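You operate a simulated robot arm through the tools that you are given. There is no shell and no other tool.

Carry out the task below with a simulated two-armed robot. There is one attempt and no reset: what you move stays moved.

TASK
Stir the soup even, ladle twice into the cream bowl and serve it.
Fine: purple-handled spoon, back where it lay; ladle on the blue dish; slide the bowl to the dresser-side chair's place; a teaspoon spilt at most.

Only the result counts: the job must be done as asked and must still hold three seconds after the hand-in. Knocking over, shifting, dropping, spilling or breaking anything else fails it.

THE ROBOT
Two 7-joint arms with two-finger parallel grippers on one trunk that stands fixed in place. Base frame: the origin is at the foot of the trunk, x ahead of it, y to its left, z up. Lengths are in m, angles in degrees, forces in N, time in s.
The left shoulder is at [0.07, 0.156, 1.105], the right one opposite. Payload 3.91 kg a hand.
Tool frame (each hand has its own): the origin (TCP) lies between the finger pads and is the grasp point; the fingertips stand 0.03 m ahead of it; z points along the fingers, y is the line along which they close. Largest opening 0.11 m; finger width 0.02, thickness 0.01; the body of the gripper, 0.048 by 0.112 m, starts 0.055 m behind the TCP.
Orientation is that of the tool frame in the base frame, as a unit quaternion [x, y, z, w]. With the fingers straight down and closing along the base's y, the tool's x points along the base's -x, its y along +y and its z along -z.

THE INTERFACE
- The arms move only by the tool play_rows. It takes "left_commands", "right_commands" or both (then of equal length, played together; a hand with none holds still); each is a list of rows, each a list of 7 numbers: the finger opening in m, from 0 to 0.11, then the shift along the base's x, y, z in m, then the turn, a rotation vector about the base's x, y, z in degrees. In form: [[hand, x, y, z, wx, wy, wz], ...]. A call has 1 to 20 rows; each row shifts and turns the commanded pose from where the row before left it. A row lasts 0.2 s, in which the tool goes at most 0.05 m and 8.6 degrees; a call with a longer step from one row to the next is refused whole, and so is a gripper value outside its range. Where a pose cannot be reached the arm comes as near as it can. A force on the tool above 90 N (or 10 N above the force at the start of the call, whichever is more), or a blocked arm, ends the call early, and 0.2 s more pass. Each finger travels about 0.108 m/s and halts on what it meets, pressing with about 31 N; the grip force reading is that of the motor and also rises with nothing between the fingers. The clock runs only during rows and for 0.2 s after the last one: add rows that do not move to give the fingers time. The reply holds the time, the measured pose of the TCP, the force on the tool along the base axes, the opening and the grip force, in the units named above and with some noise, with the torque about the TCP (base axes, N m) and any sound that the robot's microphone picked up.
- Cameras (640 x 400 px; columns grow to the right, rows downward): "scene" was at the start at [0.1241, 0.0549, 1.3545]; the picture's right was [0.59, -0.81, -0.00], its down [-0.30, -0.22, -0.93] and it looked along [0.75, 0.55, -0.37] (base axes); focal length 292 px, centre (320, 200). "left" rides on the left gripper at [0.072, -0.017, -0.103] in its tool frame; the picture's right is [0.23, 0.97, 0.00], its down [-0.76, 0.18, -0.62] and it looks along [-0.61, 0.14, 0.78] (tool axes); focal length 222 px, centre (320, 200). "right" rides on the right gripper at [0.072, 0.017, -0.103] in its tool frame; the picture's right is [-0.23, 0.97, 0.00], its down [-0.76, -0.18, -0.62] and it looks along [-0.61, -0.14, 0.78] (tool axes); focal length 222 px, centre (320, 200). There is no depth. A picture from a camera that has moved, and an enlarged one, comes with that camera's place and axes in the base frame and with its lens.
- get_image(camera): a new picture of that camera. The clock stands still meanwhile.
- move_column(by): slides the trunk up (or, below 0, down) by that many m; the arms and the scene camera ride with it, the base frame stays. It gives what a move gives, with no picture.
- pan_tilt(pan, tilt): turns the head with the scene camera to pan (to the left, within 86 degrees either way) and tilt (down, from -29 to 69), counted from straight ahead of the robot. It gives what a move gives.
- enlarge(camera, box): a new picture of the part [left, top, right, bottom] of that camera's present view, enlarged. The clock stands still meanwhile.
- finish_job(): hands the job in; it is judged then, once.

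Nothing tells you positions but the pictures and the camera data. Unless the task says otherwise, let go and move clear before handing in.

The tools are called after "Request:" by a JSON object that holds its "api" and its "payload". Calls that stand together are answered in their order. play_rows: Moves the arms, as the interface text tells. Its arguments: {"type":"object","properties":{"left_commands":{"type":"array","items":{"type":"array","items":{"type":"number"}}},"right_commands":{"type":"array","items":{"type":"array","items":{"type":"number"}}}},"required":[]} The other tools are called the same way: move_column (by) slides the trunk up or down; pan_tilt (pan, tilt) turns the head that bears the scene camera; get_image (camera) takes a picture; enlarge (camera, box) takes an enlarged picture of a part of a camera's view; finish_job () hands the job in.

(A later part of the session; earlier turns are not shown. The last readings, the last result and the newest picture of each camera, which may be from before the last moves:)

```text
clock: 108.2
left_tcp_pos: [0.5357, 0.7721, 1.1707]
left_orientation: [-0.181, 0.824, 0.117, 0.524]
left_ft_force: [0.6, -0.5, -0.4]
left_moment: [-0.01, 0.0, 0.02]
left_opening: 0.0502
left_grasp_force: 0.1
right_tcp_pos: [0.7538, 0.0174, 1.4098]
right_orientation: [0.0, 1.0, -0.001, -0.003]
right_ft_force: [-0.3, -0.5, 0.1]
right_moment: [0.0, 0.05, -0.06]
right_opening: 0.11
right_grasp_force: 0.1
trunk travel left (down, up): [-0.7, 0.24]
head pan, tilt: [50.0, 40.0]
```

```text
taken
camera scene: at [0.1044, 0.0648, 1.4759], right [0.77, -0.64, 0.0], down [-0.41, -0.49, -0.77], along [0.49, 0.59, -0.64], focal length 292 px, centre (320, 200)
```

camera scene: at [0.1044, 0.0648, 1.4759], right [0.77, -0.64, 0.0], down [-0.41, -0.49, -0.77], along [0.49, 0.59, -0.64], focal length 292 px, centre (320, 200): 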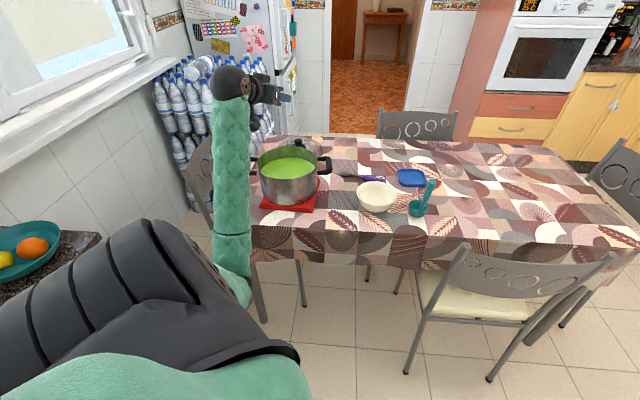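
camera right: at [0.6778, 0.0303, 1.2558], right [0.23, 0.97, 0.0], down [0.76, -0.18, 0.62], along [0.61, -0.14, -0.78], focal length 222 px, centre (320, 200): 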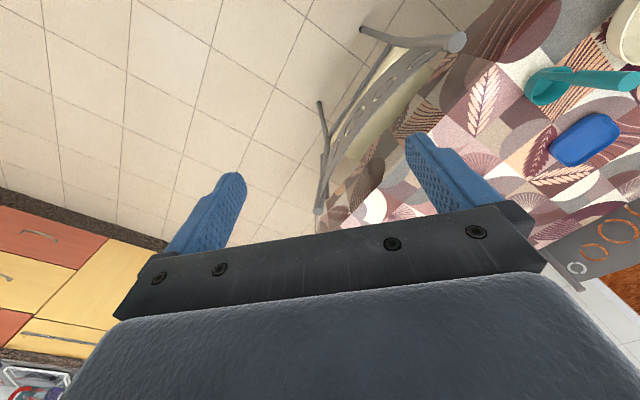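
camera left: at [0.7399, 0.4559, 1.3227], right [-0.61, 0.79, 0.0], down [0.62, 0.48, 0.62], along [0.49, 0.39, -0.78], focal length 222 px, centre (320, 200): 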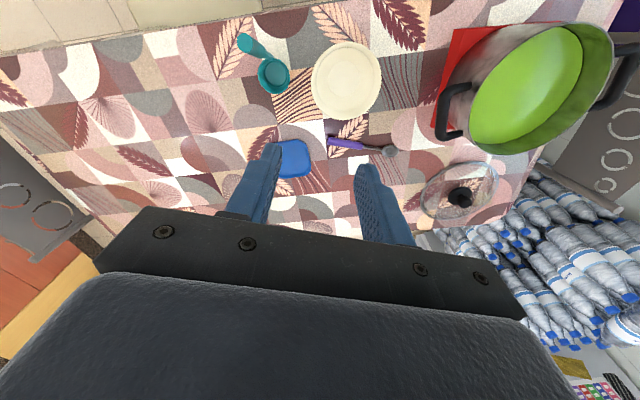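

Tracks fine. Now to the ladle: I'll go to a pre-grasp pose on its near side, with the fingers aimed along the direction in which its handle leans (heading 40°).

Request:
{"api": "play_rows", "payload": {"left_commands": [[0.06, 0.0188, -0.036, -0.0058, 0, 0, 1.25], [0.06, 0.0188, -0.036, -0.0058, 0, 0, 1.25], [0.06, 0.0188, -0.036, -0.0058, 0, 0, 1.25], [0.06, 0.0188, -0.036, -0.0058, 0, 0, 1.25], [0.06, 0.0188, -0.036, -0.0058, 0, 0, 1.25], [0.06, 0.0188, -0.036, -0.0058, 0, 0, 1.25], [0.06, 0.0188, -0.036, -0.0058, 0, 0, 1.25], [0.06, 0.0188, -0.036, -0.0058, 0, 0, 1.25], [0.06, 0.0188, -0.036, -0.0058, 0, 0, 1.25], [0.06, 0.0188, -0.036, -0.0058, 0, 0, 1.25], [0.06, 0.0188, -0.036, -0.0058, 0, 0, 1.25], [0.06, 0.0188, -0.036, -0.0058, 0, 0, 1.25], [0.06, 0, 0, 0, 0, 0, 0]]}}

Request:
{"api": "get_image", "payload": {"camera": "scene"}}

Request:
{"api": "get_image", "payload": {"camera": "left"}}

```text
clock: 111.0
left_tcp_pos: [0.7619, 0.3398, 1.1002]
left_orientation: [-0.286, 0.793, 0.184, 0.505]
left_ft_force: [0.3, -0.5, 0.6]
left_moment: [-0.03, 0.02, -0.04]
left_opening: 0.0598
left_grasp_force: 0.1
right_tcp_pos: [0.7518, 0.0181, 1.4113]
right_orientation: [-0.001, 1.0, -0.001, 0.0]
right_ft_force: [-0.3, -0.3, -0.5]
right_moment: [-0.06, 0.0, -0.02]
right_opening: 0.1101
right_grasp_force: 0.1
trunk travel left (down, up): [-0.7, 0.24]
head pan, tilt: [50.0, 40.0]
```

```text
taken
camera scene: at [0.1035, 0.0665, 1.4759], right [0.77, -0.64, 0.0], down [-0.41, -0.49, -0.77], along [0.49, 0.59, -0.64], focal length 292 px, centre (320, 200)
```

scene: 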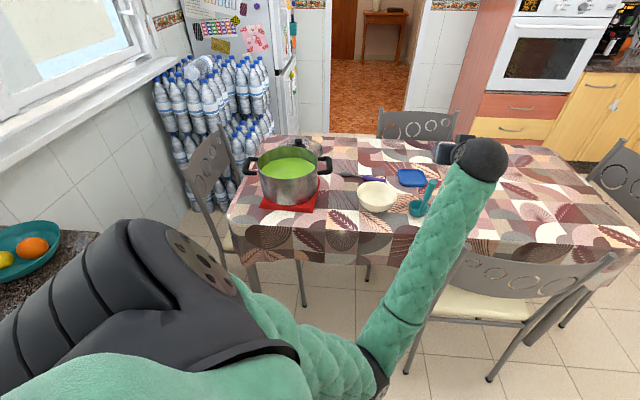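

```text
taken
camera left: at [0.6775, 0.2462, 1.0775], right [-0.7, 0.68, -0.2], down [-0.3, -0.02, 0.95], along [0.65, 0.73, 0.22], focal length 222 px, centre (320, 200)
```

left: 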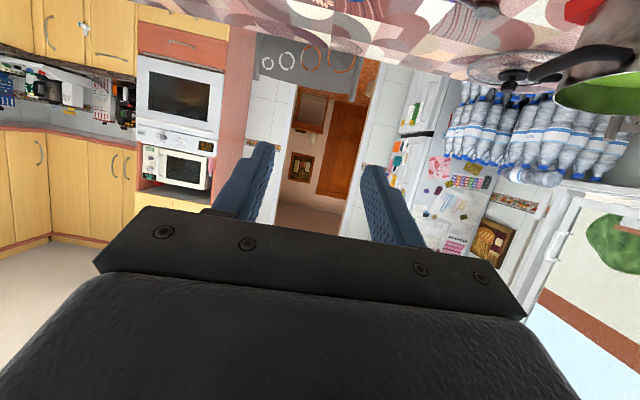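

The arm is clear of the near chair (its back corner is at about (0.72, 0.21, 0.88)). I'll lower to the grasp height.

Request:
{"api": "play_rows", "payload": {"left_commands": [[0.06, 0, 0, -0.0274, 0, 0, 0], [0.06, 0, 0, -0.0274, 0, 0, 0], [0.06, 0, 0, -0.0274, 0, 0, 0], [0.06, 0, 0, -0.0274, 0, 0, 0], [0.06, 0, 0, -0.0274, 0, 0, 0], [0.06, 0, 0, 0, 0, 0, 0]]}}

Request:
{"api": "get_image", "payload": {"camera": "scene"}}

Request:
{"api": "get_image", "payload": {"camera": "left"}}

Request:
{"api": "get_image", "payload": {"camera": "right"}}

```text
clock: 112.6
left_tcp_pos: [0.7739, 0.3844, 1.0224]
left_orientation: [-0.284, 0.761, 0.217, 0.541]
left_ft_force: [0.9, 0.5, 0.1]
left_moment: [-0.03, 0.0, 0.0]
left_opening: 0.0602
left_grasp_force: 0.0
right_tcp_pos: [0.7538, 0.0173, 1.4104]
right_orientation: [0.0, 1.0, 0.0, 0.0]
right_ft_force: [-0.4, 0.1, 0.1]
right_moment: [0.03, 0.04, 0.02]
right_opening: 0.1099
right_grasp_force: 0.1
trunk travel left (down, up): [-0.7, 0.24]
head pan, tilt: [50.0, 40.0]
stopped in row 6 (left hand): the arm was blocked; the commanded pose is now the measured one
```

```text
taken
camera scene: at [0.1038, 0.0652, 1.4759], right [0.77, -0.64, 0.0], down [-0.41, -0.49, -0.77], along [0.49, 0.59, -0.64], focal length 292 px, centre (320, 200)
```

scene: 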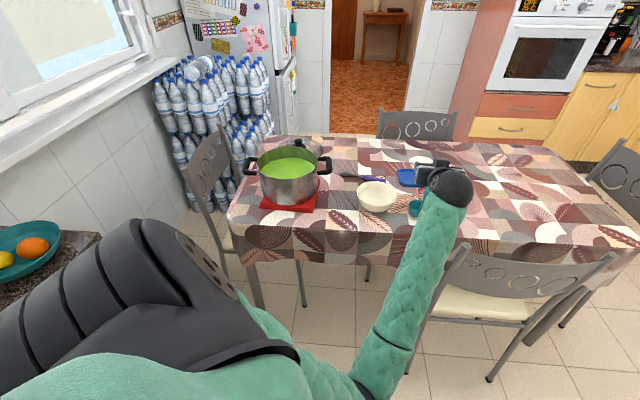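

```text
taken
camera left: at [0.694, 0.2909, 0.9867], right [-0.71, 0.68, -0.19], down [-0.36, -0.11, 0.92], along [0.61, 0.72, 0.33], focal length 222 px, centre (320, 200)
```

left: 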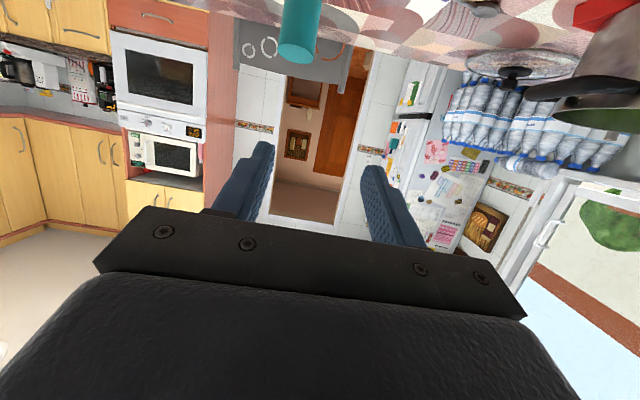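

```text
taken
camera right: at [0.68, 0.0339, 1.5143], right [0.23, 0.97, 0.0], down [0.76, -0.18, 0.62], along [0.61, -0.14, -0.78], focal length 222 px, centre (320, 200)
```

right: 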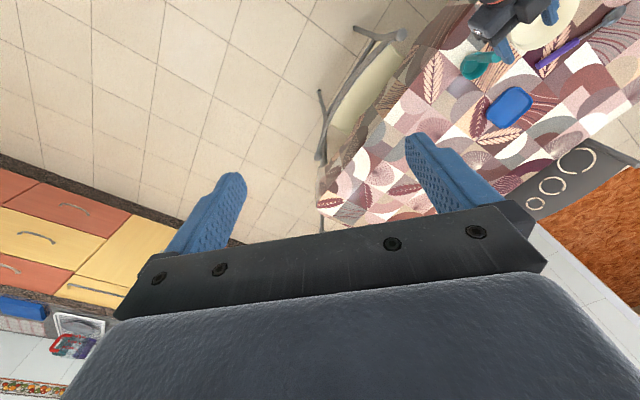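

The arm reports being blocked, perhaps by its own body. I'll look down at the elbow area and compare the chair before moving.

Request:
{"api": "pan_tilt", "payload": {"pan": 25, "tilt": 65}}

Request:
{"api": "get_image", "payload": {"camera": "scene"}}

```text
clock: 113.5
left_tcp_pos: [0.7739, 0.3847, 1.0237]
left_orientation: [-0.284, 0.761, 0.217, 0.541]
left_ft_force: [-0.2, 0.4, -0.6]
left_moment: [0.01, 0.0, -0.02]
left_opening: 0.0599
left_grasp_force: 0.0
right_tcp_pos: [0.7524, 0.0176, 1.41]
right_orientation: [-0.001, 1.0, 0.0, -0.001]
right_ft_force: [0.9, 0.2, -0.2]
right_moment: [0.01, 0.02, 0.02]
right_opening: 0.1099
right_grasp_force: 0.2
trunk travel left (down, up): [-0.7, 0.24]
head pan, tilt: [25.0, 65.0]
```

```text
taken
camera scene: at [0.1041, 0.0257, 1.4437], right [0.42, -0.91, 0.0], down [-0.82, -0.38, -0.42], along [0.38, 0.18, -0.91], focal length 292 px, centre (320, 200)
```

scene: 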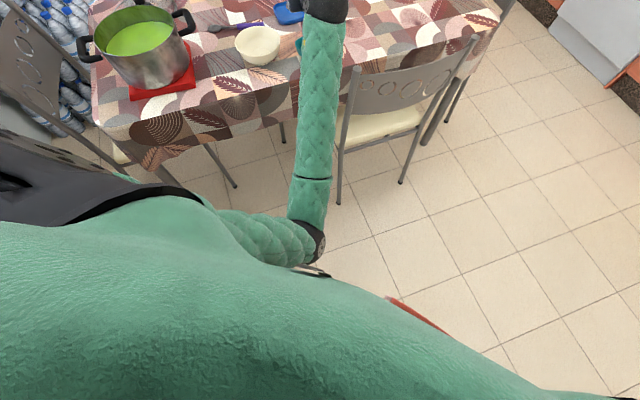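

The elbow has come down close to the robot's own body, so this posture is a dead end. I'll go back up to a high free spot and return the hand to vertical, where a posture change can't hit anything; then I'll grasp the ladle from above instead, along its handle.

Request:
{"api": "play_rows", "payload": {"left_commands": [[0.06, -0.01, 0, 0.03, 0, 0, 0], [0.06, -0.01, 0, 0.03, 0, 0, 0], [0.06, 0, 0.01, 0.04, 0, 0, 0], [0.06, 0, 0.01, 0.04, 0, 0, 0], [0.06, 0, 0.01, 0.04, 0, 0, 0], [0.06, 0, 0.01, 0.04, 0, 0, 0], [0.06, 0, 0.01, 0.04, 0, 0, 0], [0.06, 0, 0.01, 0.04, 0, 0, 0], [0.06, 0, 0.01, 0.04, 0, 0, 0], [0.06, 0, 0, 0, 0, 0, 0]]}}

Request:
{"api": "pan_tilt", "payload": {"pan": 45, "tilt": 30}}

Request:
{"api": "get_image", "payload": {"camera": "scene"}}

```text
clock: 115.7
left_tcp_pos: [0.7547, 0.4534, 1.3602]
left_orientation: [-0.285, 0.762, 0.216, 0.54]
left_ft_force: [0.2, 0.0, -0.2]
left_moment: [0.03, 0.0, 0.0]
left_opening: 0.06
left_grasp_force: 0.0
right_tcp_pos: [0.7518, 0.0177, 1.4102]
right_orientation: [-0.001, 1.0, -0.002, -0.002]
right_ft_force: [0.1, -0.2, -0.4]
right_moment: [0.01, -0.01, 0.01]
right_opening: 0.1099
right_grasp_force: 0.1
trunk travel left (down, up): [-0.7, 0.24]
head pan, tilt: [25.0, 65.0]
```

```text
clock: 116.7
left_tcp_pos: [0.7544, 0.4552, 1.3615]
left_orientation: [-0.284, 0.762, 0.215, 0.541]
left_ft_force: [0.2, -0.2, -0.8]
left_moment: [0.04, 0.01, 0.01]
left_opening: 0.0602
left_grasp_force: 0.1
right_tcp_pos: [0.7534, 0.0168, 1.4119]
right_orientation: [-0.001, 1.0, -0.001, 0.0]
right_ft_force: [-0.6, -0.4, -0.8]
right_moment: [-0.02, -0.05, 0.0]
right_opening: 0.1101
right_grasp_force: 0.0
trunk travel left (down, up): [-0.7, 0.24]
head pan, tilt: [45.0, 30.0]
```

```text
taken
camera scene: at [0.1133, 0.0639, 1.4912], right [0.71, -0.71, 0.0], down [-0.35, -0.35, -0.87], along [0.61, 0.61, -0.5], focal length 292 px, centre (320, 200)
```

scene: 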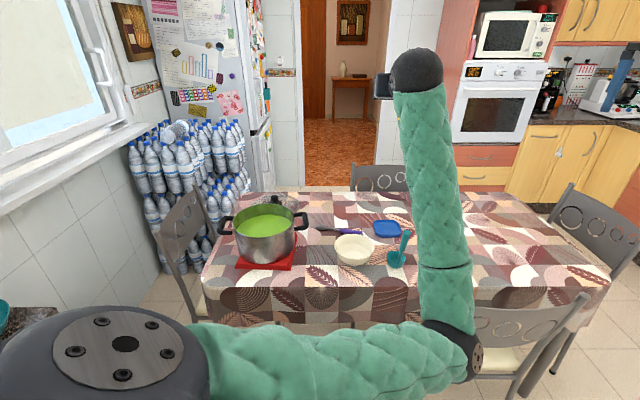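

I'll raise the trunk further for safety and stretch the arm outward before bringing the hand back to vertical.

Request:
{"api": "move_column", "payload": {"by": 0.2}}

Request:
{"api": "play_rows", "payload": {"left_commands": [[0.06, 0.033, 0.035, -0.005, 0, 0, 0], [0.06, 0.033, 0.035, -0.005, 0, 0, 0], [0.06, 0.033, 0.035, -0.005, 0, 0, 0], [0.06, 0.033, 0.035, -0.005, 0, 0, 0], [0.06, 0.033, 0.035, -0.005, 0, 0, 0], [0.06, 0.033, 0.035, -0.005, 0, 0, 0], [0.06, 0.033, 0.035, -0.005, 0, 0, 0], [0.06, 0.033, 0.035, -0.005, 0, 0, 0], [0.06, 0.033, 0.035, -0.005, 0, 0, 0], [0.06, 0.033, 0.035, -0.005, 0, 0, 0], [0.06, 0, 0, 0, 0, 0, 0]]}}

Request:
{"api": "get_image", "payload": {"camera": "scene"}}

```text
clock: 118.8
left_tcp_pos: [0.7534, 0.4549, 1.5605]
left_orientation: [-0.284, 0.762, 0.215, 0.54]
left_ft_force: [0.0, 0.0, 0.8]
left_moment: [0.01, 0.03, -0.01]
left_opening: 0.0597
left_grasp_force: 0.1
right_tcp_pos: [0.7542, 0.0168, 1.61]
right_orientation: [0.0, 1.0, -0.001, -0.002]
right_ft_force: [-0.9, -0.1, -0.1]
right_moment: [0.02, 0.01, 0.0]
right_opening: 0.1101
right_grasp_force: 0.2
trunk travel left (down, up): [-0.9, 0.04]
head pan, tilt: [45.0, 30.0]
```

```text
clock: 121.2
left_tcp_pos: [1.0822, 0.8033, 1.5095]
left_orientation: [-0.284, 0.762, 0.216, 0.541]
left_ft_force: [1.8, 0.4, 0.3]
left_moment: [-0.02, 0.01, 0.02]
left_opening: 0.06
left_grasp_force: 0.0
right_tcp_pos: [0.7534, 0.0161, 1.6111]
right_orientation: [-0.001, 1.0, 0.0, -0.001]
right_ft_force: [0.9, 0.3, 0.3]
right_moment: [0.01, 0.04, 0.01]
right_opening: 0.1098
right_grasp_force: 0.1
trunk travel left (down, up): [-0.9, 0.04]
head pan, tilt: [45.0, 30.0]
```

```text
taken
camera scene: at [0.1134, 0.0635, 1.6913], right [0.71, -0.71, 0.0], down [-0.35, -0.35, -0.87], along [0.61, 0.61, -0.5], focal length 292 px, centre (320, 200)
```

scene: 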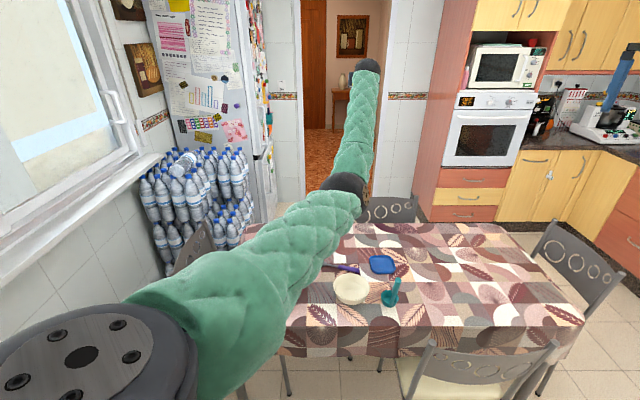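

Request:
{"api": "play_rows", "payload": {"left_commands": [[0.06, -0.0093, -0.0084, -0.0298, -4.98, 5.48, 0], [0.06, -0.012, -0.0109, -0.0279, -4.98, 5.48, 0], [0.06, -0.0144, -0.0131, -0.0253, -4.98, 5.48, 0], [0.06, -0.0169, -0.0153, -0.0229, -4.98, 5.48, 0], [0.06, -0.0189, -0.0172, -0.0198, -4.98, 5.48, 0], [0.06, -0.0203, -0.0184, -0.0162, -4.98, 5.48, 0], [0.06, -0.022, -0.02, -0.0127, -4.98, 5.48, 0], [0.06, -0.023, -0.0209, -0.0087, -4.98, 5.48, 0], [0.06, 0, 0, 0, 0, 0, 0]]}}

Request:
{"api": "get_image", "payload": {"camera": "scene"}}

```text
clock: 123.2
left_tcp_pos: [0.9451, 0.6785, 1.3476]
left_orientation: [-0.348, 0.932, 0.039, 0.096]
left_ft_force: [0.7, -0.5, -0.2]
left_moment: [-0.01, 0.01, -0.01]
left_opening: 0.0601
left_grasp_force: 0.1
right_tcp_pos: [0.7511, 0.0168, 1.6105]
right_orientation: [-0.001, 1.0, -0.001, 0.0]
right_ft_force: [-0.6, -1.0, -0.6]
right_moment: [-0.05, -0.01, 0.01]
right_opening: 0.11
right_grasp_force: 0.0
trunk travel left (down, up): [-0.9, 0.04]
head pan, tilt: [45.0, 30.0]
```

```text
taken
camera scene: at [0.1135, 0.0643, 1.6913], right [0.71, -0.71, 0.0], down [-0.35, -0.35, -0.87], along [0.61, 0.61, -0.5], focal length 292 px, centre (320, 200)
```

scene: 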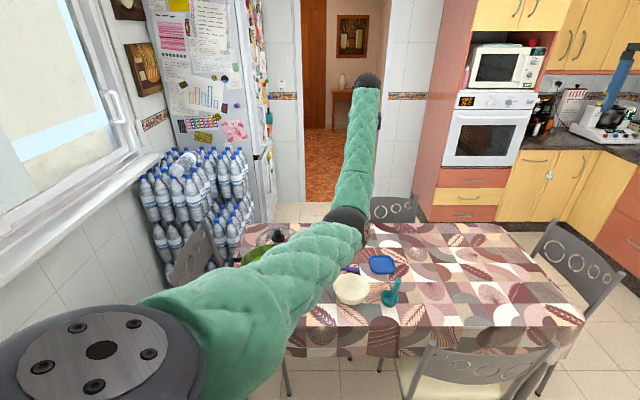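

The hand is near vertical again but the elbow still hangs low. I'll retract at this safe height and let the posture rearrange itself in free air.

Request:
{"api": "play_rows", "payload": {"left_commands": [[0.06, -0.025, -0.012, 0.01, 0, 0, 0], [0.06, -0.025, -0.012, 0.01, 0, 0, 0], [0.06, -0.025, -0.012, 0.01, 0, 0, 0], [0.06, -0.025, -0.012, 0.01, 0, 0, 0], [0.06, -0.025, -0.012, 0.01, 0, 0, 0], [0.06, -0.025, -0.012, 0.01, 0, 0, 0], [0.06, 0, 0, 0, 0, 0, 0]]}}

Request:
{"api": "get_image", "payload": {"camera": "scene"}}

```text
clock: 124.8
left_tcp_pos: [0.7969, 0.6094, 1.4068]
left_orientation: [-0.348, 0.932, 0.038, 0.096]
left_ft_force: [0.0, -0.1, -0.1]
left_moment: [-0.02, 0.02, 0.01]
left_opening: 0.06
left_grasp_force: 0.2
right_tcp_pos: [0.7519, 0.0166, 1.6096]
right_orientation: [-0.001, 1.0, -0.001, -0.001]
right_ft_force: [-0.3, 0.1, 0.1]
right_moment: [-0.03, -0.03, -0.02]
right_opening: 0.1101
right_grasp_force: 0.1
trunk travel left (down, up): [-0.9, 0.04]
head pan, tilt: [45.0, 30.0]
```

```text
taken
camera scene: at [0.1137, 0.0649, 1.6912], right [0.71, -0.71, 0.0], down [-0.35, -0.35, -0.87], along [0.61, 0.61, -0.5], focal length 292 px, centre (320, 200)
```

scene: 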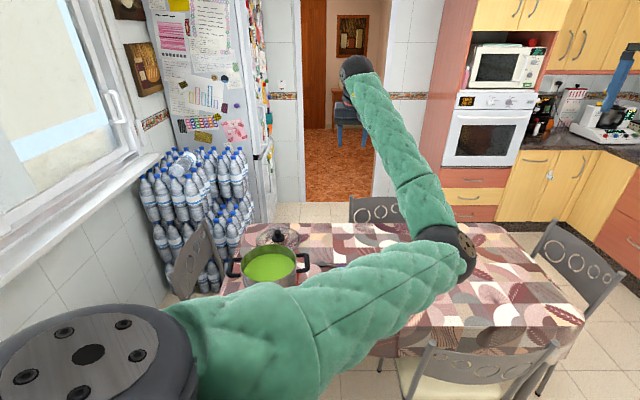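

The elbow swung round to the right. To keep the arms from meeting, I'll first move the right arm out of the way to its own side.

Request:
{"api": "play_rows", "payload": {"right_commands": [[0.11, -0.015, -0.04, 0, 0, 0, 0], [0.11, -0.015, -0.04, 0, 0, 0, 0], [0.11, -0.015, -0.04, 0, 0, 0, 0], [0.11, -0.015, -0.04, 0, 0, 0, 0], [0.11, -0.015, -0.04, 0, 0, 0, 0], [0.11, -0.015, -0.04, 0, 0, 0, 0], [0.11, -0.015, -0.04, 0, 0, 0, 0], [0.11, -0.015, -0.04, 0, 0, 0, 0], [0.11, -0.015, -0.04, 0, 0, 0, 0], [0.11, -0.015, -0.04, 0, 0, 0, 0], [0.11, -0.015, -0.04, 0, 0, 0, 0], [0.11, -0.015, -0.04, 0, 0, 0, 0], [0.11, -0.015, -0.04, 0, 0, 0, 0], [0.11, -0.015, -0.04, 0, 0, 0, 0]]}}

Request:
{"api": "pan_tilt", "payload": {"pan": -10, "tilt": 25}}

Request:
{"api": "get_image", "payload": {"camera": "scene"}}

```text
clock: 127.8
left_tcp_pos: [0.798, 0.6056, 1.4096]
left_orientation: [-0.348, 0.932, 0.039, 0.097]
left_ft_force: [-0.1, 0.3, 1.1]
left_moment: [0.04, 0.01, -0.01]
left_opening: 0.0602
left_grasp_force: 0.0
right_tcp_pos: [0.5429, -0.5448, 1.6126]
right_orientation: [-0.001, 1.0, 0.0, -0.001]
right_ft_force: [0.6, -0.4, 0.4]
right_moment: [-0.01, -0.02, 0.0]
right_opening: 0.11
right_grasp_force: 0.0
trunk travel left (down, up): [-0.9, 0.04]
head pan, tilt: [45.0, 30.0]
```

```text
clock: 129.1
left_tcp_pos: [0.7963, 0.6074, 1.4088]
left_orientation: [-0.348, 0.932, 0.038, 0.097]
left_ft_force: [0.1, 1.2, 1.5]
left_moment: [0.0, -0.01, 0.04]
left_opening: 0.0598
left_grasp_force: 0.0
right_tcp_pos: [0.5428, -0.5429, 1.6094]
right_orientation: [-0.001, 1.0, 0.0, -0.003]
right_ft_force: [-0.3, 0.4, -0.1]
right_moment: [0.02, 0.03, 0.02]
right_opening: 0.1099
right_grasp_force: 0.0
trunk travel left (down, up): [-0.9, 0.04]
head pan, tilt: [-10.0, 25.0]
```

```text
taken
camera scene: at [0.1397, -0.0165, 1.6993], right [-0.17, -0.98, 0.0], down [-0.42, 0.07, -0.91], along [0.89, -0.16, -0.42], focal length 292 px, centre (320, 200)
```

scene: 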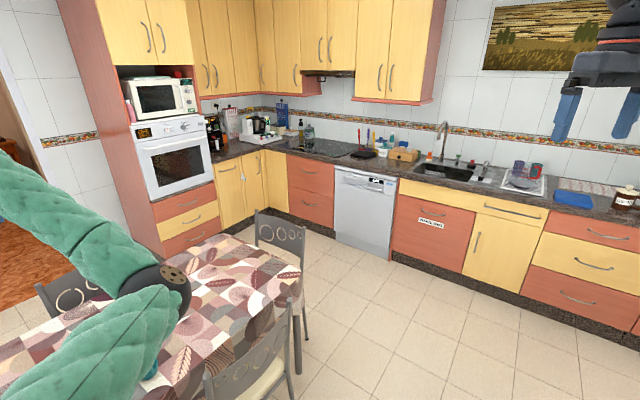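

The right arm is out of the way. With the trunk high, the elbow stays well above all objects, so I'll continue with this posture: turn the hand about the handle's axis and come down towards a point above the ladle.

Request:
{"api": "play_rows", "payload": {"left_commands": [[0.06, 0.0003, -0.0262, -0.0232, 1.2, 1.13, -7.73], [0.06, 0.0003, -0.0262, -0.0232, 1.2, 1.13, -7.73], [0.06, 0.0003, -0.0262, -0.0232, 1.2, 1.13, -7.73], [0.06, 0.0003, -0.0262, -0.0232, 1.2, 1.13, -7.73], [0.06, 0.0003, -0.0262, -0.0232, 1.2, 1.13, -7.73], [0.06, 0.0003, -0.0262, -0.0232, 1.2, 1.13, -7.73], [0.06, 0.0003, -0.0262, -0.0232, 1.2, 1.13, -7.73], [0.06, 0.0003, -0.0262, -0.0232, 1.2, 1.13, -7.73], [0.06, 0.0003, -0.0262, -0.0232, 1.2, 1.13, -7.73], [0.06, 0, 0, 0, 0, 0, 0]]}}

Request:
{"api": "pan_tilt", "payload": {"pan": 30, "tilt": 45}}

Request:
{"api": "get_image", "payload": {"camera": "scene"}}

Request:
{"api": "get_image", "payload": {"camera": "left"}}

```text
clock: 131.3
left_tcp_pos: [0.8018, 0.3841, 1.2164]
left_orientation: [0.252, 0.961, 0.095, 0.061]
left_ft_force: [-0.1, -0.4, 0.4]
left_moment: [-0.02, -0.02, -0.01]
left_opening: 0.0598
left_grasp_force: 0.0
right_tcp_pos: [0.5426, -0.5436, 1.6111]
right_orientation: [-0.001, 1.0, 0.0, -0.002]
right_ft_force: [0.0, 0.5, -0.5]
right_moment: [-0.04, -0.02, -0.02]
right_opening: 0.1099
right_grasp_force: 0.1
trunk travel left (down, up): [-0.9, 0.04]
head pan, tilt: [-10.0, 25.0]
```

```text
clock: 132.3
left_tcp_pos: [0.8004, 0.3847, 1.2142]
left_orientation: [0.251, 0.961, 0.096, 0.059]
left_ft_force: [0.0, 0.5, -0.2]
left_moment: [0.03, -0.05, -0.03]
left_opening: 0.0601
left_grasp_force: 0.1
right_tcp_pos: [0.5422, -0.544, 1.6126]
right_orientation: [-0.001, 1.0, 0.0, -0.001]
right_ft_force: [0.2, -1.1, 0.0]
right_moment: [-0.01, 0.02, 0.03]
right_opening: 0.11
right_grasp_force: 0.1
trunk travel left (down, up): [-0.9, 0.04]
head pan, tilt: [30.0, 45.0]
```

```text
taken
camera scene: at [0.1196, 0.0403, 1.6687], right [0.5, -0.87, 0.0], down [-0.61, -0.35, -0.71], along [0.61, 0.35, -0.71], focal length 292 px, centre (320, 200)
```

scene: 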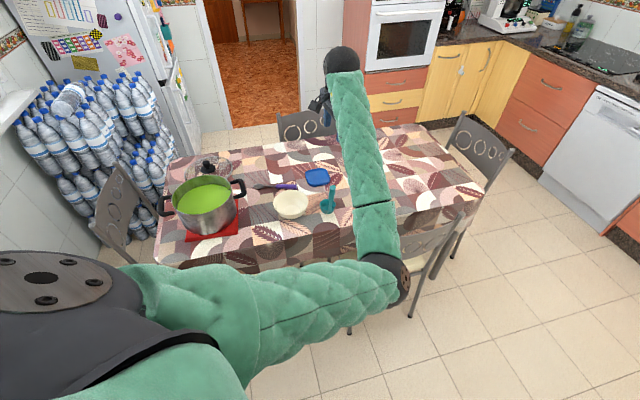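

```text
taken
camera left: at [0.7129, 0.3892, 1.3064], right [0.26, 0.95, 0.19], down [0.64, -0.32, 0.69], along [0.72, -0.06, -0.69], focal length 222 px, centre (320, 200)
```

left: 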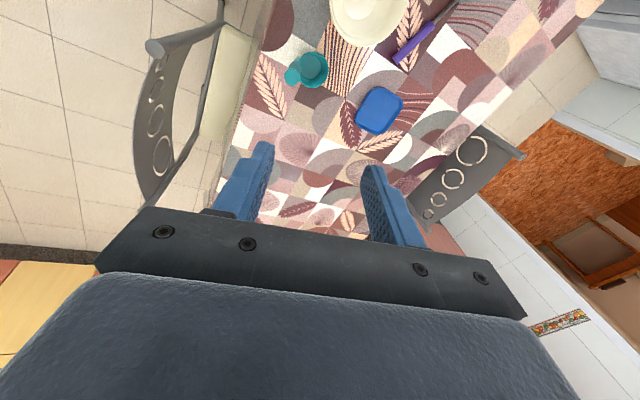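

The elbow hangs low on the right in this posture, which would be trouble lower down. Earlier, pitching back near the pot brought the elbow up on the left side, so I'll repeat that manoeuvre high in free air.

Request:
{"api": "play_rows", "payload": {"left_commands": [[0.06, 0, 0.02, 0.04, -1.2, -1.13, 7.73], [0.06, 0, 0.02, 0.04, -1.2, -1.13, 7.73], [0.06, 0, 0.02, 0.04, -1.2, -1.13, 7.73], [0.06, 0, 0.03, 0.035, -1.2, -1.13, 7.73], [0.06, 0, 0.03, 0.035, -1.2, -1.13, 7.73], [0.06, 0, 0.03, 0.035, -1.2, -1.13, 7.73], [0.06, 0, 0.03, 0.035, -1.2, -1.13, 7.73], [0.06, -0.01, 0.03, 0.03, 0, 0, 0], [0.06, -0.01, 0.03, 0.03, 4.0, -7.0, 0], [0.06, -0.015, 0.03, 0.03, 4.0, -7.0, 0], [0.06, -0.02, 0.03, 0.02, 4.0, -7.0, 0], [0.06, -0.02, 0.03, 0.01, 4.0, -7.0, 0], [0.06, -0.02, 0.03, 0, 4.0, -7.0, 0], [0.06, -0.02, 0.03, 0, 4.0, -7.0, 0], [0.06, -0.025, 0.03, 0, 3.0, -5.0, 0], [0.06, -0.03, 0.025, 0, 0, 0, 0], [0.06, 0, 0, 0, 0, 0, 0]]}}

Request:
{"api": "pan_tilt", "payload": {"pan": 55, "tilt": 25}}

Request:
{"api": "get_image", "payload": {"camera": "scene"}}

```text
clock: 135.9
left_tcp_pos: [0.6301, 0.8166, 1.581]
left_orientation: [-0.192, 0.817, 0.18, 0.512]
left_ft_force: [0.1, -0.1, -0.5]
left_moment: [-0.01, 0.0, 0.02]
left_opening: 0.0597
left_grasp_force: 0.0
right_tcp_pos: [0.542, -0.5435, 1.6114]
right_orientation: [-0.001, 1.0, 0.0, -0.001]
right_ft_force: [-0.1, 0.6, -1.0]
right_moment: [0.02, 0.01, 0.03]
right_opening: 0.1101
right_grasp_force: 0.0
trunk travel left (down, up): [-0.9, 0.04]
head pan, tilt: [30.0, 45.0]
```

```text
clock: 136.8
left_tcp_pos: [0.6288, 0.8186, 1.5799]
left_orientation: [-0.192, 0.817, 0.18, 0.513]
left_ft_force: [0.4, 0.2, -0.8]
left_moment: [0.02, -0.01, 0.01]
left_opening: 0.0601
left_grasp_force: 0.1
right_tcp_pos: [0.5416, -0.542, 1.6127]
right_orientation: [-0.001, 1.0, -0.001, -0.001]
right_ft_force: [-0.3, 0.1, 0.6]
right_moment: [-0.01, -0.01, 0.0]
right_opening: 0.1101
right_grasp_force: 0.0
trunk travel left (down, up): [-0.9, 0.04]
head pan, tilt: [55.0, 25.0]
```

```text
taken
camera scene: at [0.1017, 0.0757, 1.6992], right [0.82, -0.57, 0.0], down [-0.24, -0.35, -0.91], along [0.52, 0.74, -0.42], focal length 292 px, centre (320, 200)
```

scene: 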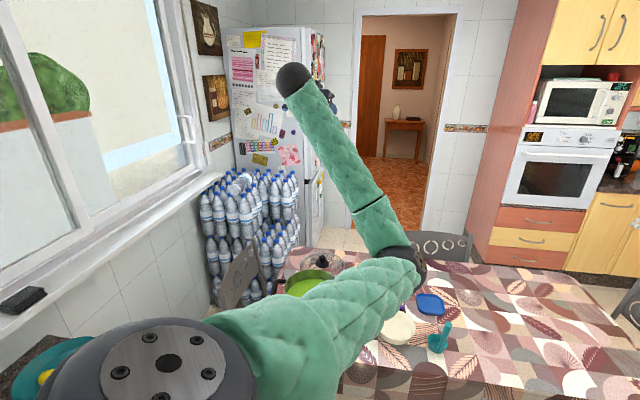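

The elbow is now right-and-down. I'll try rolling the hand about its own axis: if the last joint is near its stop, that will drag the elbow around upward; everything here is in free air.

Request:
{"api": "play_rows", "payload": {"left_commands": [[0.06, 0, 0, 0, -6.15, -3.93, 3.27], [0.06, 0, 0, 0, -6.15, -3.93, 3.27], [0.06, 0, 0, 0, -6.15, -3.93, 3.27], [0.06, 0, 0, 0, -6.15, -3.93, 3.27], [0.06, 0, 0, 0, -6.15, -3.93, 3.27], [0.06, 0, 0, 0, -6.15, -3.93, 3.27], [0.06, 0, 0, 0, 0, 0, 0]]}}

Request:
{"api": "get_image", "payload": {"camera": "scene"}}

```text
clock: 138.4
left_tcp_pos: [0.6292, 0.8184, 1.5794]
left_orientation: [-0.508, 0.668, -0.044, 0.542]
left_ft_force: [-0.1, -1.1, -0.2]
left_moment: [0.02, -0.01, 0.01]
left_opening: 0.0598
left_grasp_force: 0.0
right_tcp_pos: [0.5421, -0.5416, 1.612]
right_orientation: [-0.001, 1.0, -0.001, 0.0]
right_ft_force: [-1.0, -0.6, -0.6]
right_moment: [0.0, -0.03, 0.0]
right_opening: 0.1098
right_grasp_force: 0.1
trunk travel left (down, up): [-0.9, 0.04]
head pan, tilt: [55.0, 25.0]
```

```text
taken
camera scene: at [0.1019, 0.0754, 1.6993], right [0.82, -0.57, 0.0], down [-0.24, -0.35, -0.91], along [0.52, 0.74, -0.42], focal length 292 px, centre (320, 200)
```

scene: 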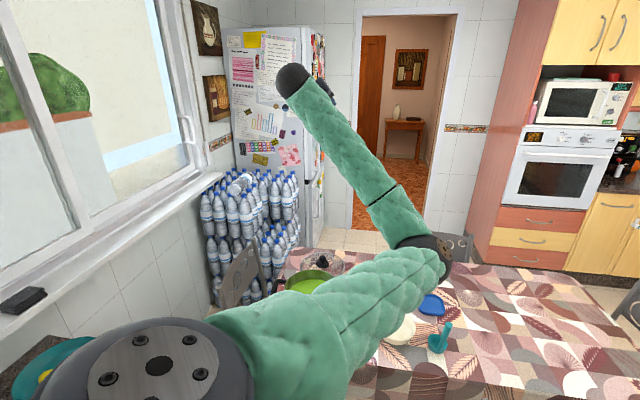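

Request:
{"api": "play_rows", "payload": {"left_commands": [[0.06, 0, 0, 0, -6.15, -3.93, 3.27], [0.06, 0, 0, 0, -6.15, -3.93, 3.27], [0.06, 0, 0, 0, -6.15, -3.93, 3.27], [0.06, 0, 0, 0, -6.15, -3.93, 3.27], [0.06, 0, 0, 0, -6.15, -3.93, 3.27], [0.06, 0, 0, 0, -6.15, -3.93, 3.27], [0.06, 0, 0, 0, -6.15, -3.93, 3.27], [0.06, 0, 0, 0, -6.15, -3.93, 3.27], [0.06, 0, 0, 0, -6.15, -3.93, 3.27], [0.06, 0, 0, 0, -6.15, -3.93, 3.27], [0.06, 0, 0, 0, 0, 0, 0]]}}

Request:
{"api": "get_image", "payload": {"camera": "scene"}}

```text
clock: 140.8
left_tcp_pos: [0.629, 0.8187, 1.579]
left_orientation: [0.819, -0.185, 0.382, -0.387]
left_ft_force: [0.2, 0.1, 0.7]
left_moment: [0.0, -0.02, -0.02]
left_opening: 0.0599
left_grasp_force: 0.1
right_tcp_pos: [0.5426, -0.5433, 1.6128]
right_orientation: [-0.001, 1.0, 0.0, -0.001]
right_ft_force: [-0.8, 0.6, -0.8]
right_moment: [-0.01, -0.02, 0.02]
right_opening: 0.1098
right_grasp_force: 0.0
trunk travel left (down, up): [-0.9, 0.04]
head pan, tilt: [55.0, 25.0]
```

```text
taken
camera scene: at [0.102, 0.0756, 1.6993], right [0.82, -0.57, 0.0], down [-0.24, -0.35, -0.91], along [0.52, 0.74, -0.42], focal length 292 px, centre (320, 200)
```

scene: 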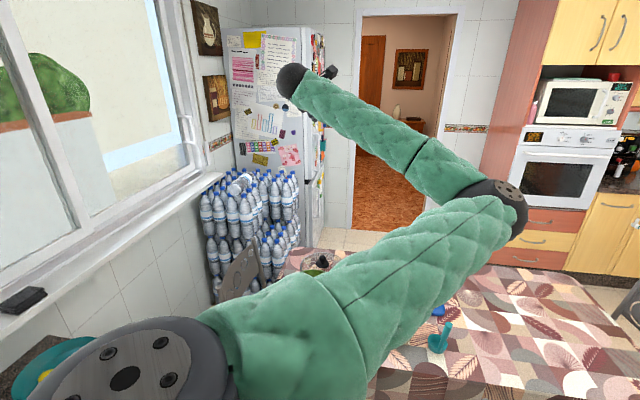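

The elbow is swinging up on the right as hoped. I'll continue the roll.

Request:
{"api": "play_rows", "payload": {"left_commands": [[0.06, 0, 0, 0, -6.15, -3.93, 3.27], [0.06, 0, 0, 0, -6.15, -3.93, 3.27], [0.06, 0, 0, 0, -6.15, -3.93, 3.27], [0.06, 0, 0, 0, -6.15, -3.93, 3.27], [0.06, 0, 0, 0, -6.15, -3.93, 3.27], [0.06, 0, 0, 0, -6.15, -3.93, 3.27], [0.06, 0, 0, 0, -6.15, -3.93, 3.27], [0.06, 0, 0, 0, -6.15, -3.93, 3.27], [0.06, 0, 0, 0, 0, 0, 0]]}}

Request:
{"api": "get_image", "payload": {"camera": "scene"}}

```text
clock: 142.8
left_tcp_pos: [0.6304, 0.8185, 1.5789]
left_orientation: [0.793, 0.277, 0.528, -0.125]
left_ft_force: [0.1, -0.3, 0.3]
left_moment: [-0.01, 0.0, -0.01]
left_opening: 0.0599
left_grasp_force: 0.0
right_tcp_pos: [0.543, -0.542, 1.6123]
right_orientation: [-0.001, 1.0, -0.001, -0.001]
right_ft_force: [0.3, -0.2, -0.2]
right_moment: [-0.02, 0.0, -0.01]
right_opening: 0.11
right_grasp_force: 0.0
trunk travel left (down, up): [-0.9, 0.04]
head pan, tilt: [55.0, 25.0]
```

```text
taken
camera scene: at [0.1022, 0.0756, 1.6993], right [0.82, -0.57, 0.0], down [-0.24, -0.35, -0.91], along [0.52, 0.74, -0.42], focal length 292 px, centre (320, 200)
```

scene: 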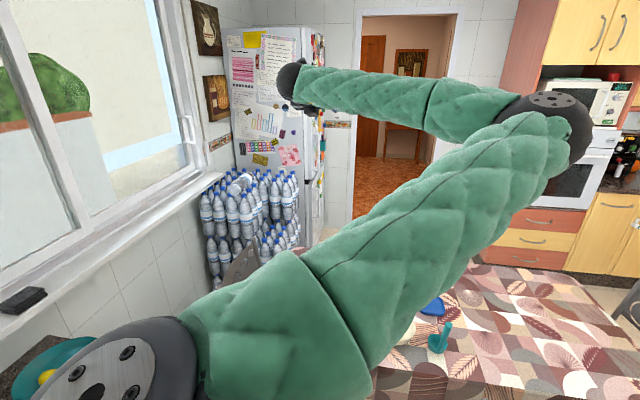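

Request:
{"api": "play_rows", "payload": {"left_commands": [[0.06, 0, 0, 0, -6.15, -3.93, 3.27], [0.06, 0, 0, 0, -6.15, -3.93, 3.27], [0.06, 0, 0, 0, -6.15, -3.93, 3.27], [0.06, 0, 0, 0, -6.15, -3.93, 3.27], [0.06, 0, 0, 0, -6.15, -3.93, 3.27], [0.06, 0, 0, 0, -6.15, -3.93, 3.27], [0.06, 0, 0, 0, -6.15, -3.93, 3.27], [0.06, 0, 0, 0, -6.15, -3.93, 3.27], [0.06, 0, 0, 0, 0, 0, 0]]}}

Request:
{"api": "get_image", "payload": {"camera": "scene"}}

```text
clock: 144.8
left_tcp_pos: [0.6302, 0.8167, 1.5796]
left_orientation: [0.525, 0.655, 0.515, 0.174]
left_ft_force: [-1.2, 0.0, -0.2]
left_moment: [0.0, 0.02, 0.0]
left_opening: 0.06
left_grasp_force: 0.0
right_tcp_pos: [0.5432, -0.543, 1.6131]
right_orientation: [-0.001, 1.0, -0.001, 0.0]
right_ft_force: [0.9, 0.6, 0.0]
right_moment: [0.01, -0.01, 0.0]
right_opening: 0.1102
right_grasp_force: 0.0
trunk travel left (down, up): [-0.9, 0.04]
head pan, tilt: [55.0, 25.0]
```

```text
taken
camera scene: at [0.1023, 0.0753, 1.6993], right [0.82, -0.57, 0.0], down [-0.24, -0.35, -0.91], along [0.52, 0.74, -0.42], focal length 292 px, centre (320, 200)
```

scene: 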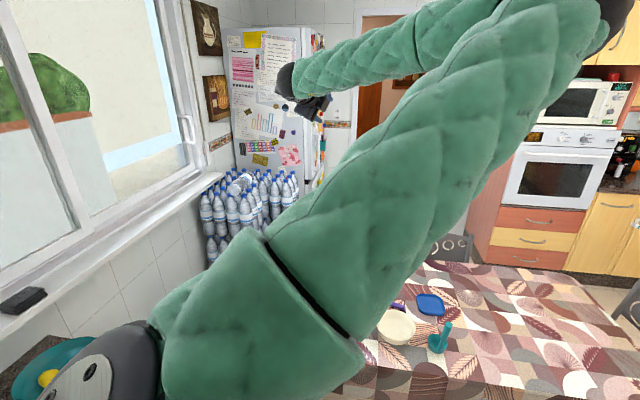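

Request:
{"api": "play_rows", "payload": {"left_commands": [[0.06, 0, 0, 0, -6.15, -3.93, 3.27], [0.06, 0, 0, 0, -6.15, -3.93, 3.27], [0.06, 0, 0, 0, -6.15, -3.93, 3.27], [0.06, 0, 0, 0, -6.15, -3.93, 3.27], [0.06, 0, 0, 0, -6.15, -3.93, 3.27], [0.06, 0, 0, 0, -6.15, -3.93, 3.27], [0.06, 0, 0, 0, 0, 0, 0]]}}

Request:
{"api": "get_image", "payload": {"camera": "scene"}}

```text
clock: 146.4
left_tcp_pos: [0.6288, 0.8168, 1.5798]
left_orientation: [0.214, 0.812, 0.4, 0.368]
left_ft_force: [-0.6, 0.0, 0.6]
left_moment: [0.0, -0.01, 0.02]
left_opening: 0.0601
left_grasp_force: 0.1
right_tcp_pos: [0.5431, -0.5437, 1.6132]
right_orientation: [0.0, 1.0, 0.0, 0.0]
right_ft_force: [-0.6, -0.6, -0.6]
right_moment: [0.01, -0.01, 0.03]
right_opening: 0.1101
right_grasp_force: 0.1
trunk travel left (down, up): [-0.9, 0.04]
head pan, tilt: [55.0, 25.0]
```

```text
taken
camera scene: at [0.1018, 0.0747, 1.6993], right [0.82, -0.57, 0.0], down [-0.24, -0.35, -0.91], along [0.52, 0.74, -0.42], focal length 292 px, centre (320, 200)
```

scene: 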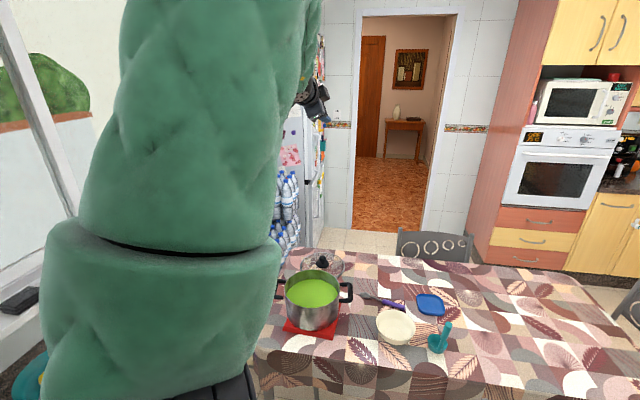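

The elbow is now up. A little more to complete the turn.

Request:
{"api": "play_rows", "payload": {"left_commands": [[0.06, 0, 0, 0, -6.15, -3.93, 3.27], [0.06, 0, 0, 0, -6.15, -3.93, 3.27], [0.06, 0, 0, 0, -6.15, -3.93, 3.27], [0.06, 0, 0, 0, -6.15, -3.93, 3.27], [0.06, 0, 0, 0, 0, 0, 0]]}}

Request:
{"api": "get_image", "payload": {"camera": "scene"}}

```text
clock: 147.6
left_tcp_pos: [0.6289, 0.8177, 1.5761]
left_orientation: [0.009, 0.84, 0.298, 0.454]
left_ft_force: [0.0, -0.3, 1.0]
left_moment: [-0.01, 0.02, -0.04]
left_opening: 0.0597
left_grasp_force: 0.2
left hand out of reach, approached as far as the arm can: row 4
right_tcp_pos: [0.5417, -0.5417, 1.613]
right_orientation: [-0.001, 1.0, 0.0, 0.0]
right_ft_force: [-0.5, 0.0, -0.6]
right_moment: [0.03, 0.01, -0.03]
right_opening: 0.11
right_grasp_force: 0.1
trunk travel left (down, up): [-0.9, 0.04]
head pan, tilt: [55.0, 25.0]
```

```text
taken
camera scene: at [0.101, 0.0759, 1.6993], right [0.82, -0.57, 0.0], down [-0.24, -0.35, -0.91], along [0.52, 0.74, -0.42], focal length 292 px, centre (320, 200)
```

scene: 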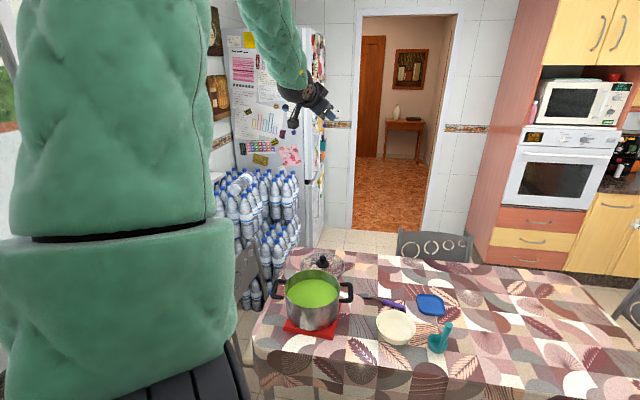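

The elbow is now high on the left, forearm coming down from above — the posture I want. Next I'll pitch the hand back down to near vertical here.

Request:
{"api": "play_rows", "payload": {"left_commands": [[0.06, 0, 0, 0, 3.0, 2.0, -1.6], [0.06, 0, 0, 0, -4.1, 6.4, 0], [0.06, 0, 0, 0, -4.1, 6.4, 0], [0.06, 0, 0, 0, -4.1, 6.4, 0], [0.06, 0, 0, 0, -4.1, 6.4, 0], [0.06, 0, 0, 0, -4.1, 6.4, 0], [0.06, 0, 0, 0, -4.1, 6.4, 0], [0.06, 0, 0, 0, -4.1, 6.4, 0], [0.06, 0, 0, 0, 0, 0, 0]]}}

Request:
{"api": "get_image", "payload": {"camera": "scene"}}

```text
clock: 149.6
left_tcp_pos: [0.6284, 0.8171, 1.5788]
left_orientation: [0.045, 0.993, 0.062, 0.089]
left_ft_force: [-1.3, 0.4, -0.2]
left_moment: [-0.01, 0.0, -0.02]
left_opening: 0.06
left_grasp_force: 0.1
left hand out of reach, approached as far as the arm can: row 2, 3
right_tcp_pos: [0.5413, -0.5435, 1.6129]
right_orientation: [0.001, 1.0, -0.001, -0.001]
right_ft_force: [0.2, 0.2, 0.4]
right_moment: [-0.03, 0.0, 0.0]
right_opening: 0.11
right_grasp_force: 0.1
trunk travel left (down, up): [-0.9, 0.04]
head pan, tilt: [55.0, 25.0]
```

```text
taken
camera scene: at [0.1012, 0.0753, 1.6993], right [0.82, -0.57, 0.0], down [-0.24, -0.35, -0.91], along [0.52, 0.74, -0.42], focal length 292 px, centre (320, 200)
```

scene: 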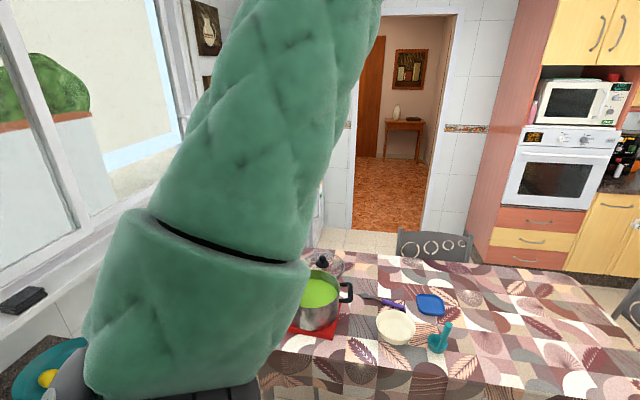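

The hand is near vertical with the elbow high. Now I'll travel to a point above the ladle, aligned with its handle axis.

Request:
{"api": "play_rows", "payload": {"left_commands": [[0.06, 0.011, -0.0302, -0.01, 1.75, 1.7, -7.8], [0.06, 0.011, -0.0302, -0.02, 1.75, 1.7, -7.8], [0.06, 0.011, -0.0302, -0.025, 1.75, 1.7, -7.8], [0.06, 0.011, -0.0302, -0.0273, 0, 0, 0], [0.06, 0.011, -0.0302, -0.0273, 0, 0, 0], [0.06, 0.011, -0.0302, -0.0273, 0, 0, 0], [0.06, 0.011, -0.0302, -0.0273, 0, 0, 0], [0.06, 0.011, -0.0302, -0.0273, 0, 0, 0], [0.06, 0.011, -0.0302, -0.0273, 0, 0, 0], [0.06, 0.011, -0.0302, -0.0273, 0, 0, 0], [0.06, 0.011, -0.0302, -0.0273, 0, 0, 0], [0.06, 0.011, -0.0302, -0.0273, 0, 0, 0], [0.06, 0.011, -0.0302, -0.0273, 0, 0, 0], [0.06, 0.011, -0.0302, -0.0273, 0, 0, 0], [0.06, 0.011, -0.0302, -0.0273, 0, 0, 0], [0.06, 0, 0, 0, 0, 0, 0]]}}

Request:
{"api": "pan_tilt", "payload": {"pan": 30, "tilt": 40}}

Request:
{"api": "get_image", "payload": {"camera": "scene"}}

Request:
{"api": "get_image", "payload": {"camera": "left"}}

```text
clock: 153.0
left_tcp_pos: [0.7932, 0.3632, 1.1963]
left_orientation: [0.253, 0.962, 0.086, 0.055]
left_ft_force: [0.2, 0.1, -0.4]
left_moment: [0.0, 0.0, 0.0]
left_opening: 0.0601
left_grasp_force: 0.0
right_tcp_pos: [0.5405, -0.5419, 1.6129]
right_orientation: [-0.001, 1.0, 0.0, -0.001]
right_ft_force: [-0.5, -0.3, 0.2]
right_moment: [-0.02, 0.02, -0.02]
right_opening: 0.1101
right_grasp_force: 0.1
trunk travel left (down, up): [-0.9, 0.04]
head pan, tilt: [55.0, 25.0]
```

```text
clock: 153.9
left_tcp_pos: [0.7925, 0.364, 1.1953]
left_orientation: [0.252, 0.962, 0.086, 0.054]
left_ft_force: [0.2, 0.6, 0.6]
left_moment: [0.01, -0.04, 0.02]
left_opening: 0.0601
left_grasp_force: 0.1
right_tcp_pos: [0.5432, -0.542, 1.6122]
right_orientation: [-0.001, 1.0, 0.0, -0.001]
right_ft_force: [-0.3, -1.0, 0.2]
right_moment: [-0.01, 0.01, 0.0]
right_opening: 0.11
right_grasp_force: 0.1
trunk travel left (down, up): [-0.9, 0.04]
head pan, tilt: [30.0, 40.0]
```

```text
taken
camera scene: at [0.123, 0.042, 1.676], right [0.5, -0.87, 0.0], down [-0.56, -0.32, -0.77], along [0.66, 0.38, -0.64], focal length 292 px, centre (320, 200)
```

scene: 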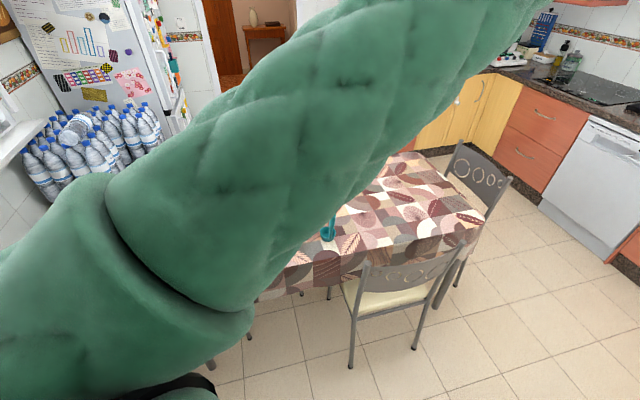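

```text
taken
camera left: at [0.7069, 0.3694, 1.2883], right [0.27, 0.95, 0.17], down [0.65, -0.31, 0.69], along [0.71, -0.07, -0.7], focal length 222 px, centre (320, 200)
```

left: 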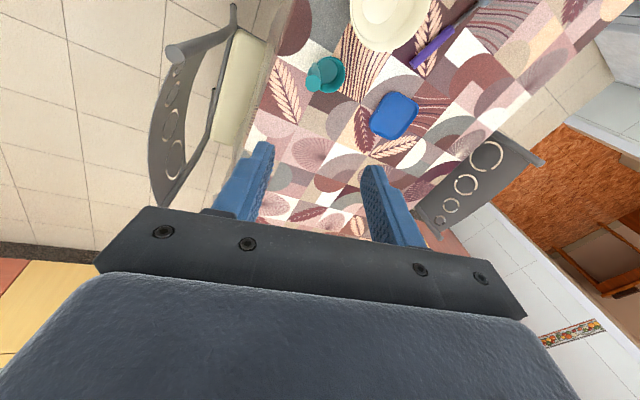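

This posture tracks exactly and the elbow is far above everything. I'll dry-run the new pouring motion (pitching the hand towards the robot) above the bowl with the empty hand.

Request:
{"api": "play_rows", "payload": {"left_commands": [[0.06, 0.0035, 0.0187, -0.007, 0, 0, 7.5], [0.06, 0.0035, 0.0187, -0.007, 0, 0, 7.5], [0.06, 0.0035, 0.0187, -0.007, 0, 0, 7.5], [0.06, 0.0035, 0.0187, -0.007, 0, 0, 7.5], [0.06, 0.0035, 0.0187, -0.007, 0, 0, 7.5], [0.06, 0.0035, 0.0187, -0.007, 0, 0, 7.5], [0.06, 0.0035, 0.0187, -0.007, 0, 0, 7.5], [0.06, 0.0035, 0.0187, -0.007, 0, 0, 7.5], [0.06, 0, 0, 0, 0, 0, 0]]}}

Request:
{"api": "play_rows", "payload": {"left_commands": [[0.06, -0.0152, -0.0088, 0.0008, 4.17, -7.22, 0], [0.06, -0.0151, -0.0087, -0.0018, 4.17, -7.22, 0], [0.06, -0.0147, -0.0085, -0.0043, 4.17, -7.22, 0], [0.06, -0.014, -0.0081, -0.0067, 4.17, -7.22, 0], [0.06, -0.0131, -0.0075, -0.009, 4.17, -7.22, 0], [0.06, -0.0118, -0.0068, -0.0111, 4.17, -7.22, 0], [0.06, 0, 0, 0, 0, 0, 0]]}}

Request:
{"api": "pan_tilt", "payload": {"pan": 65, "tilt": 30}}

Request:
{"api": "get_image", "payload": {"camera": "scene"}}

```text
clock: 155.9
left_tcp_pos: [0.8223, 0.5137, 1.1399]
left_orientation: [-0.263, 0.959, 0.102, 0.004]
left_ft_force: [0.3, 0.1, -0.4]
left_moment: [0.0, -0.03, 0.01]
left_opening: 0.0602
left_grasp_force: 0.1
right_tcp_pos: [0.5415, -0.5438, 1.6127]
right_orientation: [-0.001, 1.0, 0.0, -0.001]
right_ft_force: [0.2, 0.0, 0.0]
right_moment: [0.0, 0.01, 0.01]
right_opening: 0.1098
right_grasp_force: 0.0
trunk travel left (down, up): [-0.9, 0.04]
head pan, tilt: [30.0, 40.0]
```

```text
clock: 157.5
left_tcp_pos: [0.7575, 0.4867, 1.124]
left_orientation: [-0.276, 0.88, 0.181, 0.342]
left_ft_force: [0.3, 0.1, 0.2]
left_moment: [0.0, -0.01, 0.0]
left_opening: 0.06
left_grasp_force: 0.0
left hand out of reach, approached as far as the arm can: row 5, 6
right_tcp_pos: [0.543, -0.5437, 1.613]
right_orientation: [-0.001, 1.0, -0.001, -0.001]
right_ft_force: [-0.5, -0.3, -0.7]
right_moment: [-0.02, -0.02, 0.01]
right_opening: 0.11
right_grasp_force: 0.1
trunk travel left (down, up): [-0.9, 0.04]
head pan, tilt: [30.0, 40.0]
```

```text
clock: 158.5
left_tcp_pos: [0.7558, 0.4856, 1.1238]
left_orientation: [-0.277, 0.88, 0.181, 0.34]
left_ft_force: [-0.2, 0.0, -0.7]
left_moment: [0.0, -0.03, -0.03]
left_opening: 0.06
left_grasp_force: 0.1
right_tcp_pos: [0.5434, -0.5417, 1.6132]
right_orientation: [-0.001, 1.0, 0.0, -0.001]
right_ft_force: [0.1, -0.6, -0.2]
right_moment: [0.01, 0.02, -0.01]
right_opening: 0.1103
right_grasp_force: 0.1
trunk travel left (down, up): [-0.9, 0.04]
head pan, tilt: [65.0, 30.0]
```

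```text
taken
camera scene: at [0.0876, 0.0816, 1.6913], right [0.91, -0.42, 0.0], down [-0.21, -0.45, -0.87], along [0.37, 0.78, -0.5], focal length 292 px, centre (320, 200)
```

scene: 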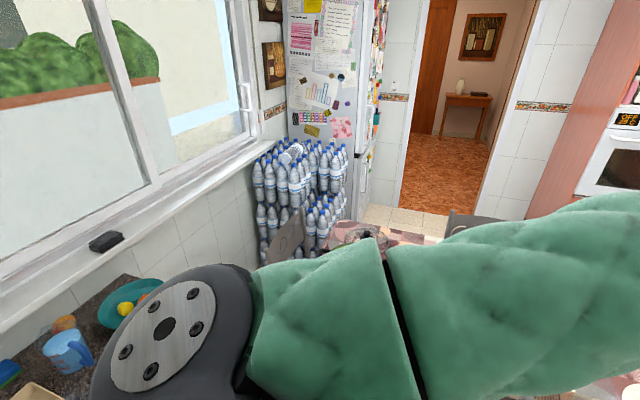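

Pitching outward hits a wrist limit in this posture, but with the elbow up on the right, tipping the hand to the right of the bowl (fingers ending up pointing left) should be natural. I'll undo this pitch and dry-run that instead.

Request:
{"api": "play_rows", "payload": {"left_commands": [[0.06, 0.0118, 0.0068, 0.0111, -4.17, 7.22, 0], [0.06, 0.0131, 0.0075, 0.009, -4.17, 7.22, 0], [0.06, 0.014, 0.0081, 0.0067, -4.17, 7.22, 0], [0.06, 0.0147, 0.0085, 0.0043, -4.17, 7.22, 0], [0.06, 0.0151, 0.0087, 0.0018, -4.17, 7.22, 0], [0.06, 0.0152, 0.0088, -0.0008, -4.17, 7.22, 0], [0.06, 0, 0, 0, 0, 0, 0]]}}

```text
clock: 160.1
left_tcp_pos: [0.8405, 0.534, 1.1585]
left_orientation: [-0.256, 0.961, 0.079, -0.072]
left_ft_force: [-0.2, 0.1, 0.1]
left_moment: [-0.01, -0.01, -0.02]
left_opening: 0.0599
left_grasp_force: 0.2
right_tcp_pos: [0.5401, -0.5449, 1.6127]
right_orientation: [0.0, 1.0, 0.0, -0.001]
right_ft_force: [0.5, -0.2, -0.4]
right_moment: [0.01, -0.04, -0.04]
right_opening: 0.11
right_grasp_force: 0.0
trunk travel left (down, up): [-0.9, 0.04]
head pan, tilt: [65.0, 30.0]
```

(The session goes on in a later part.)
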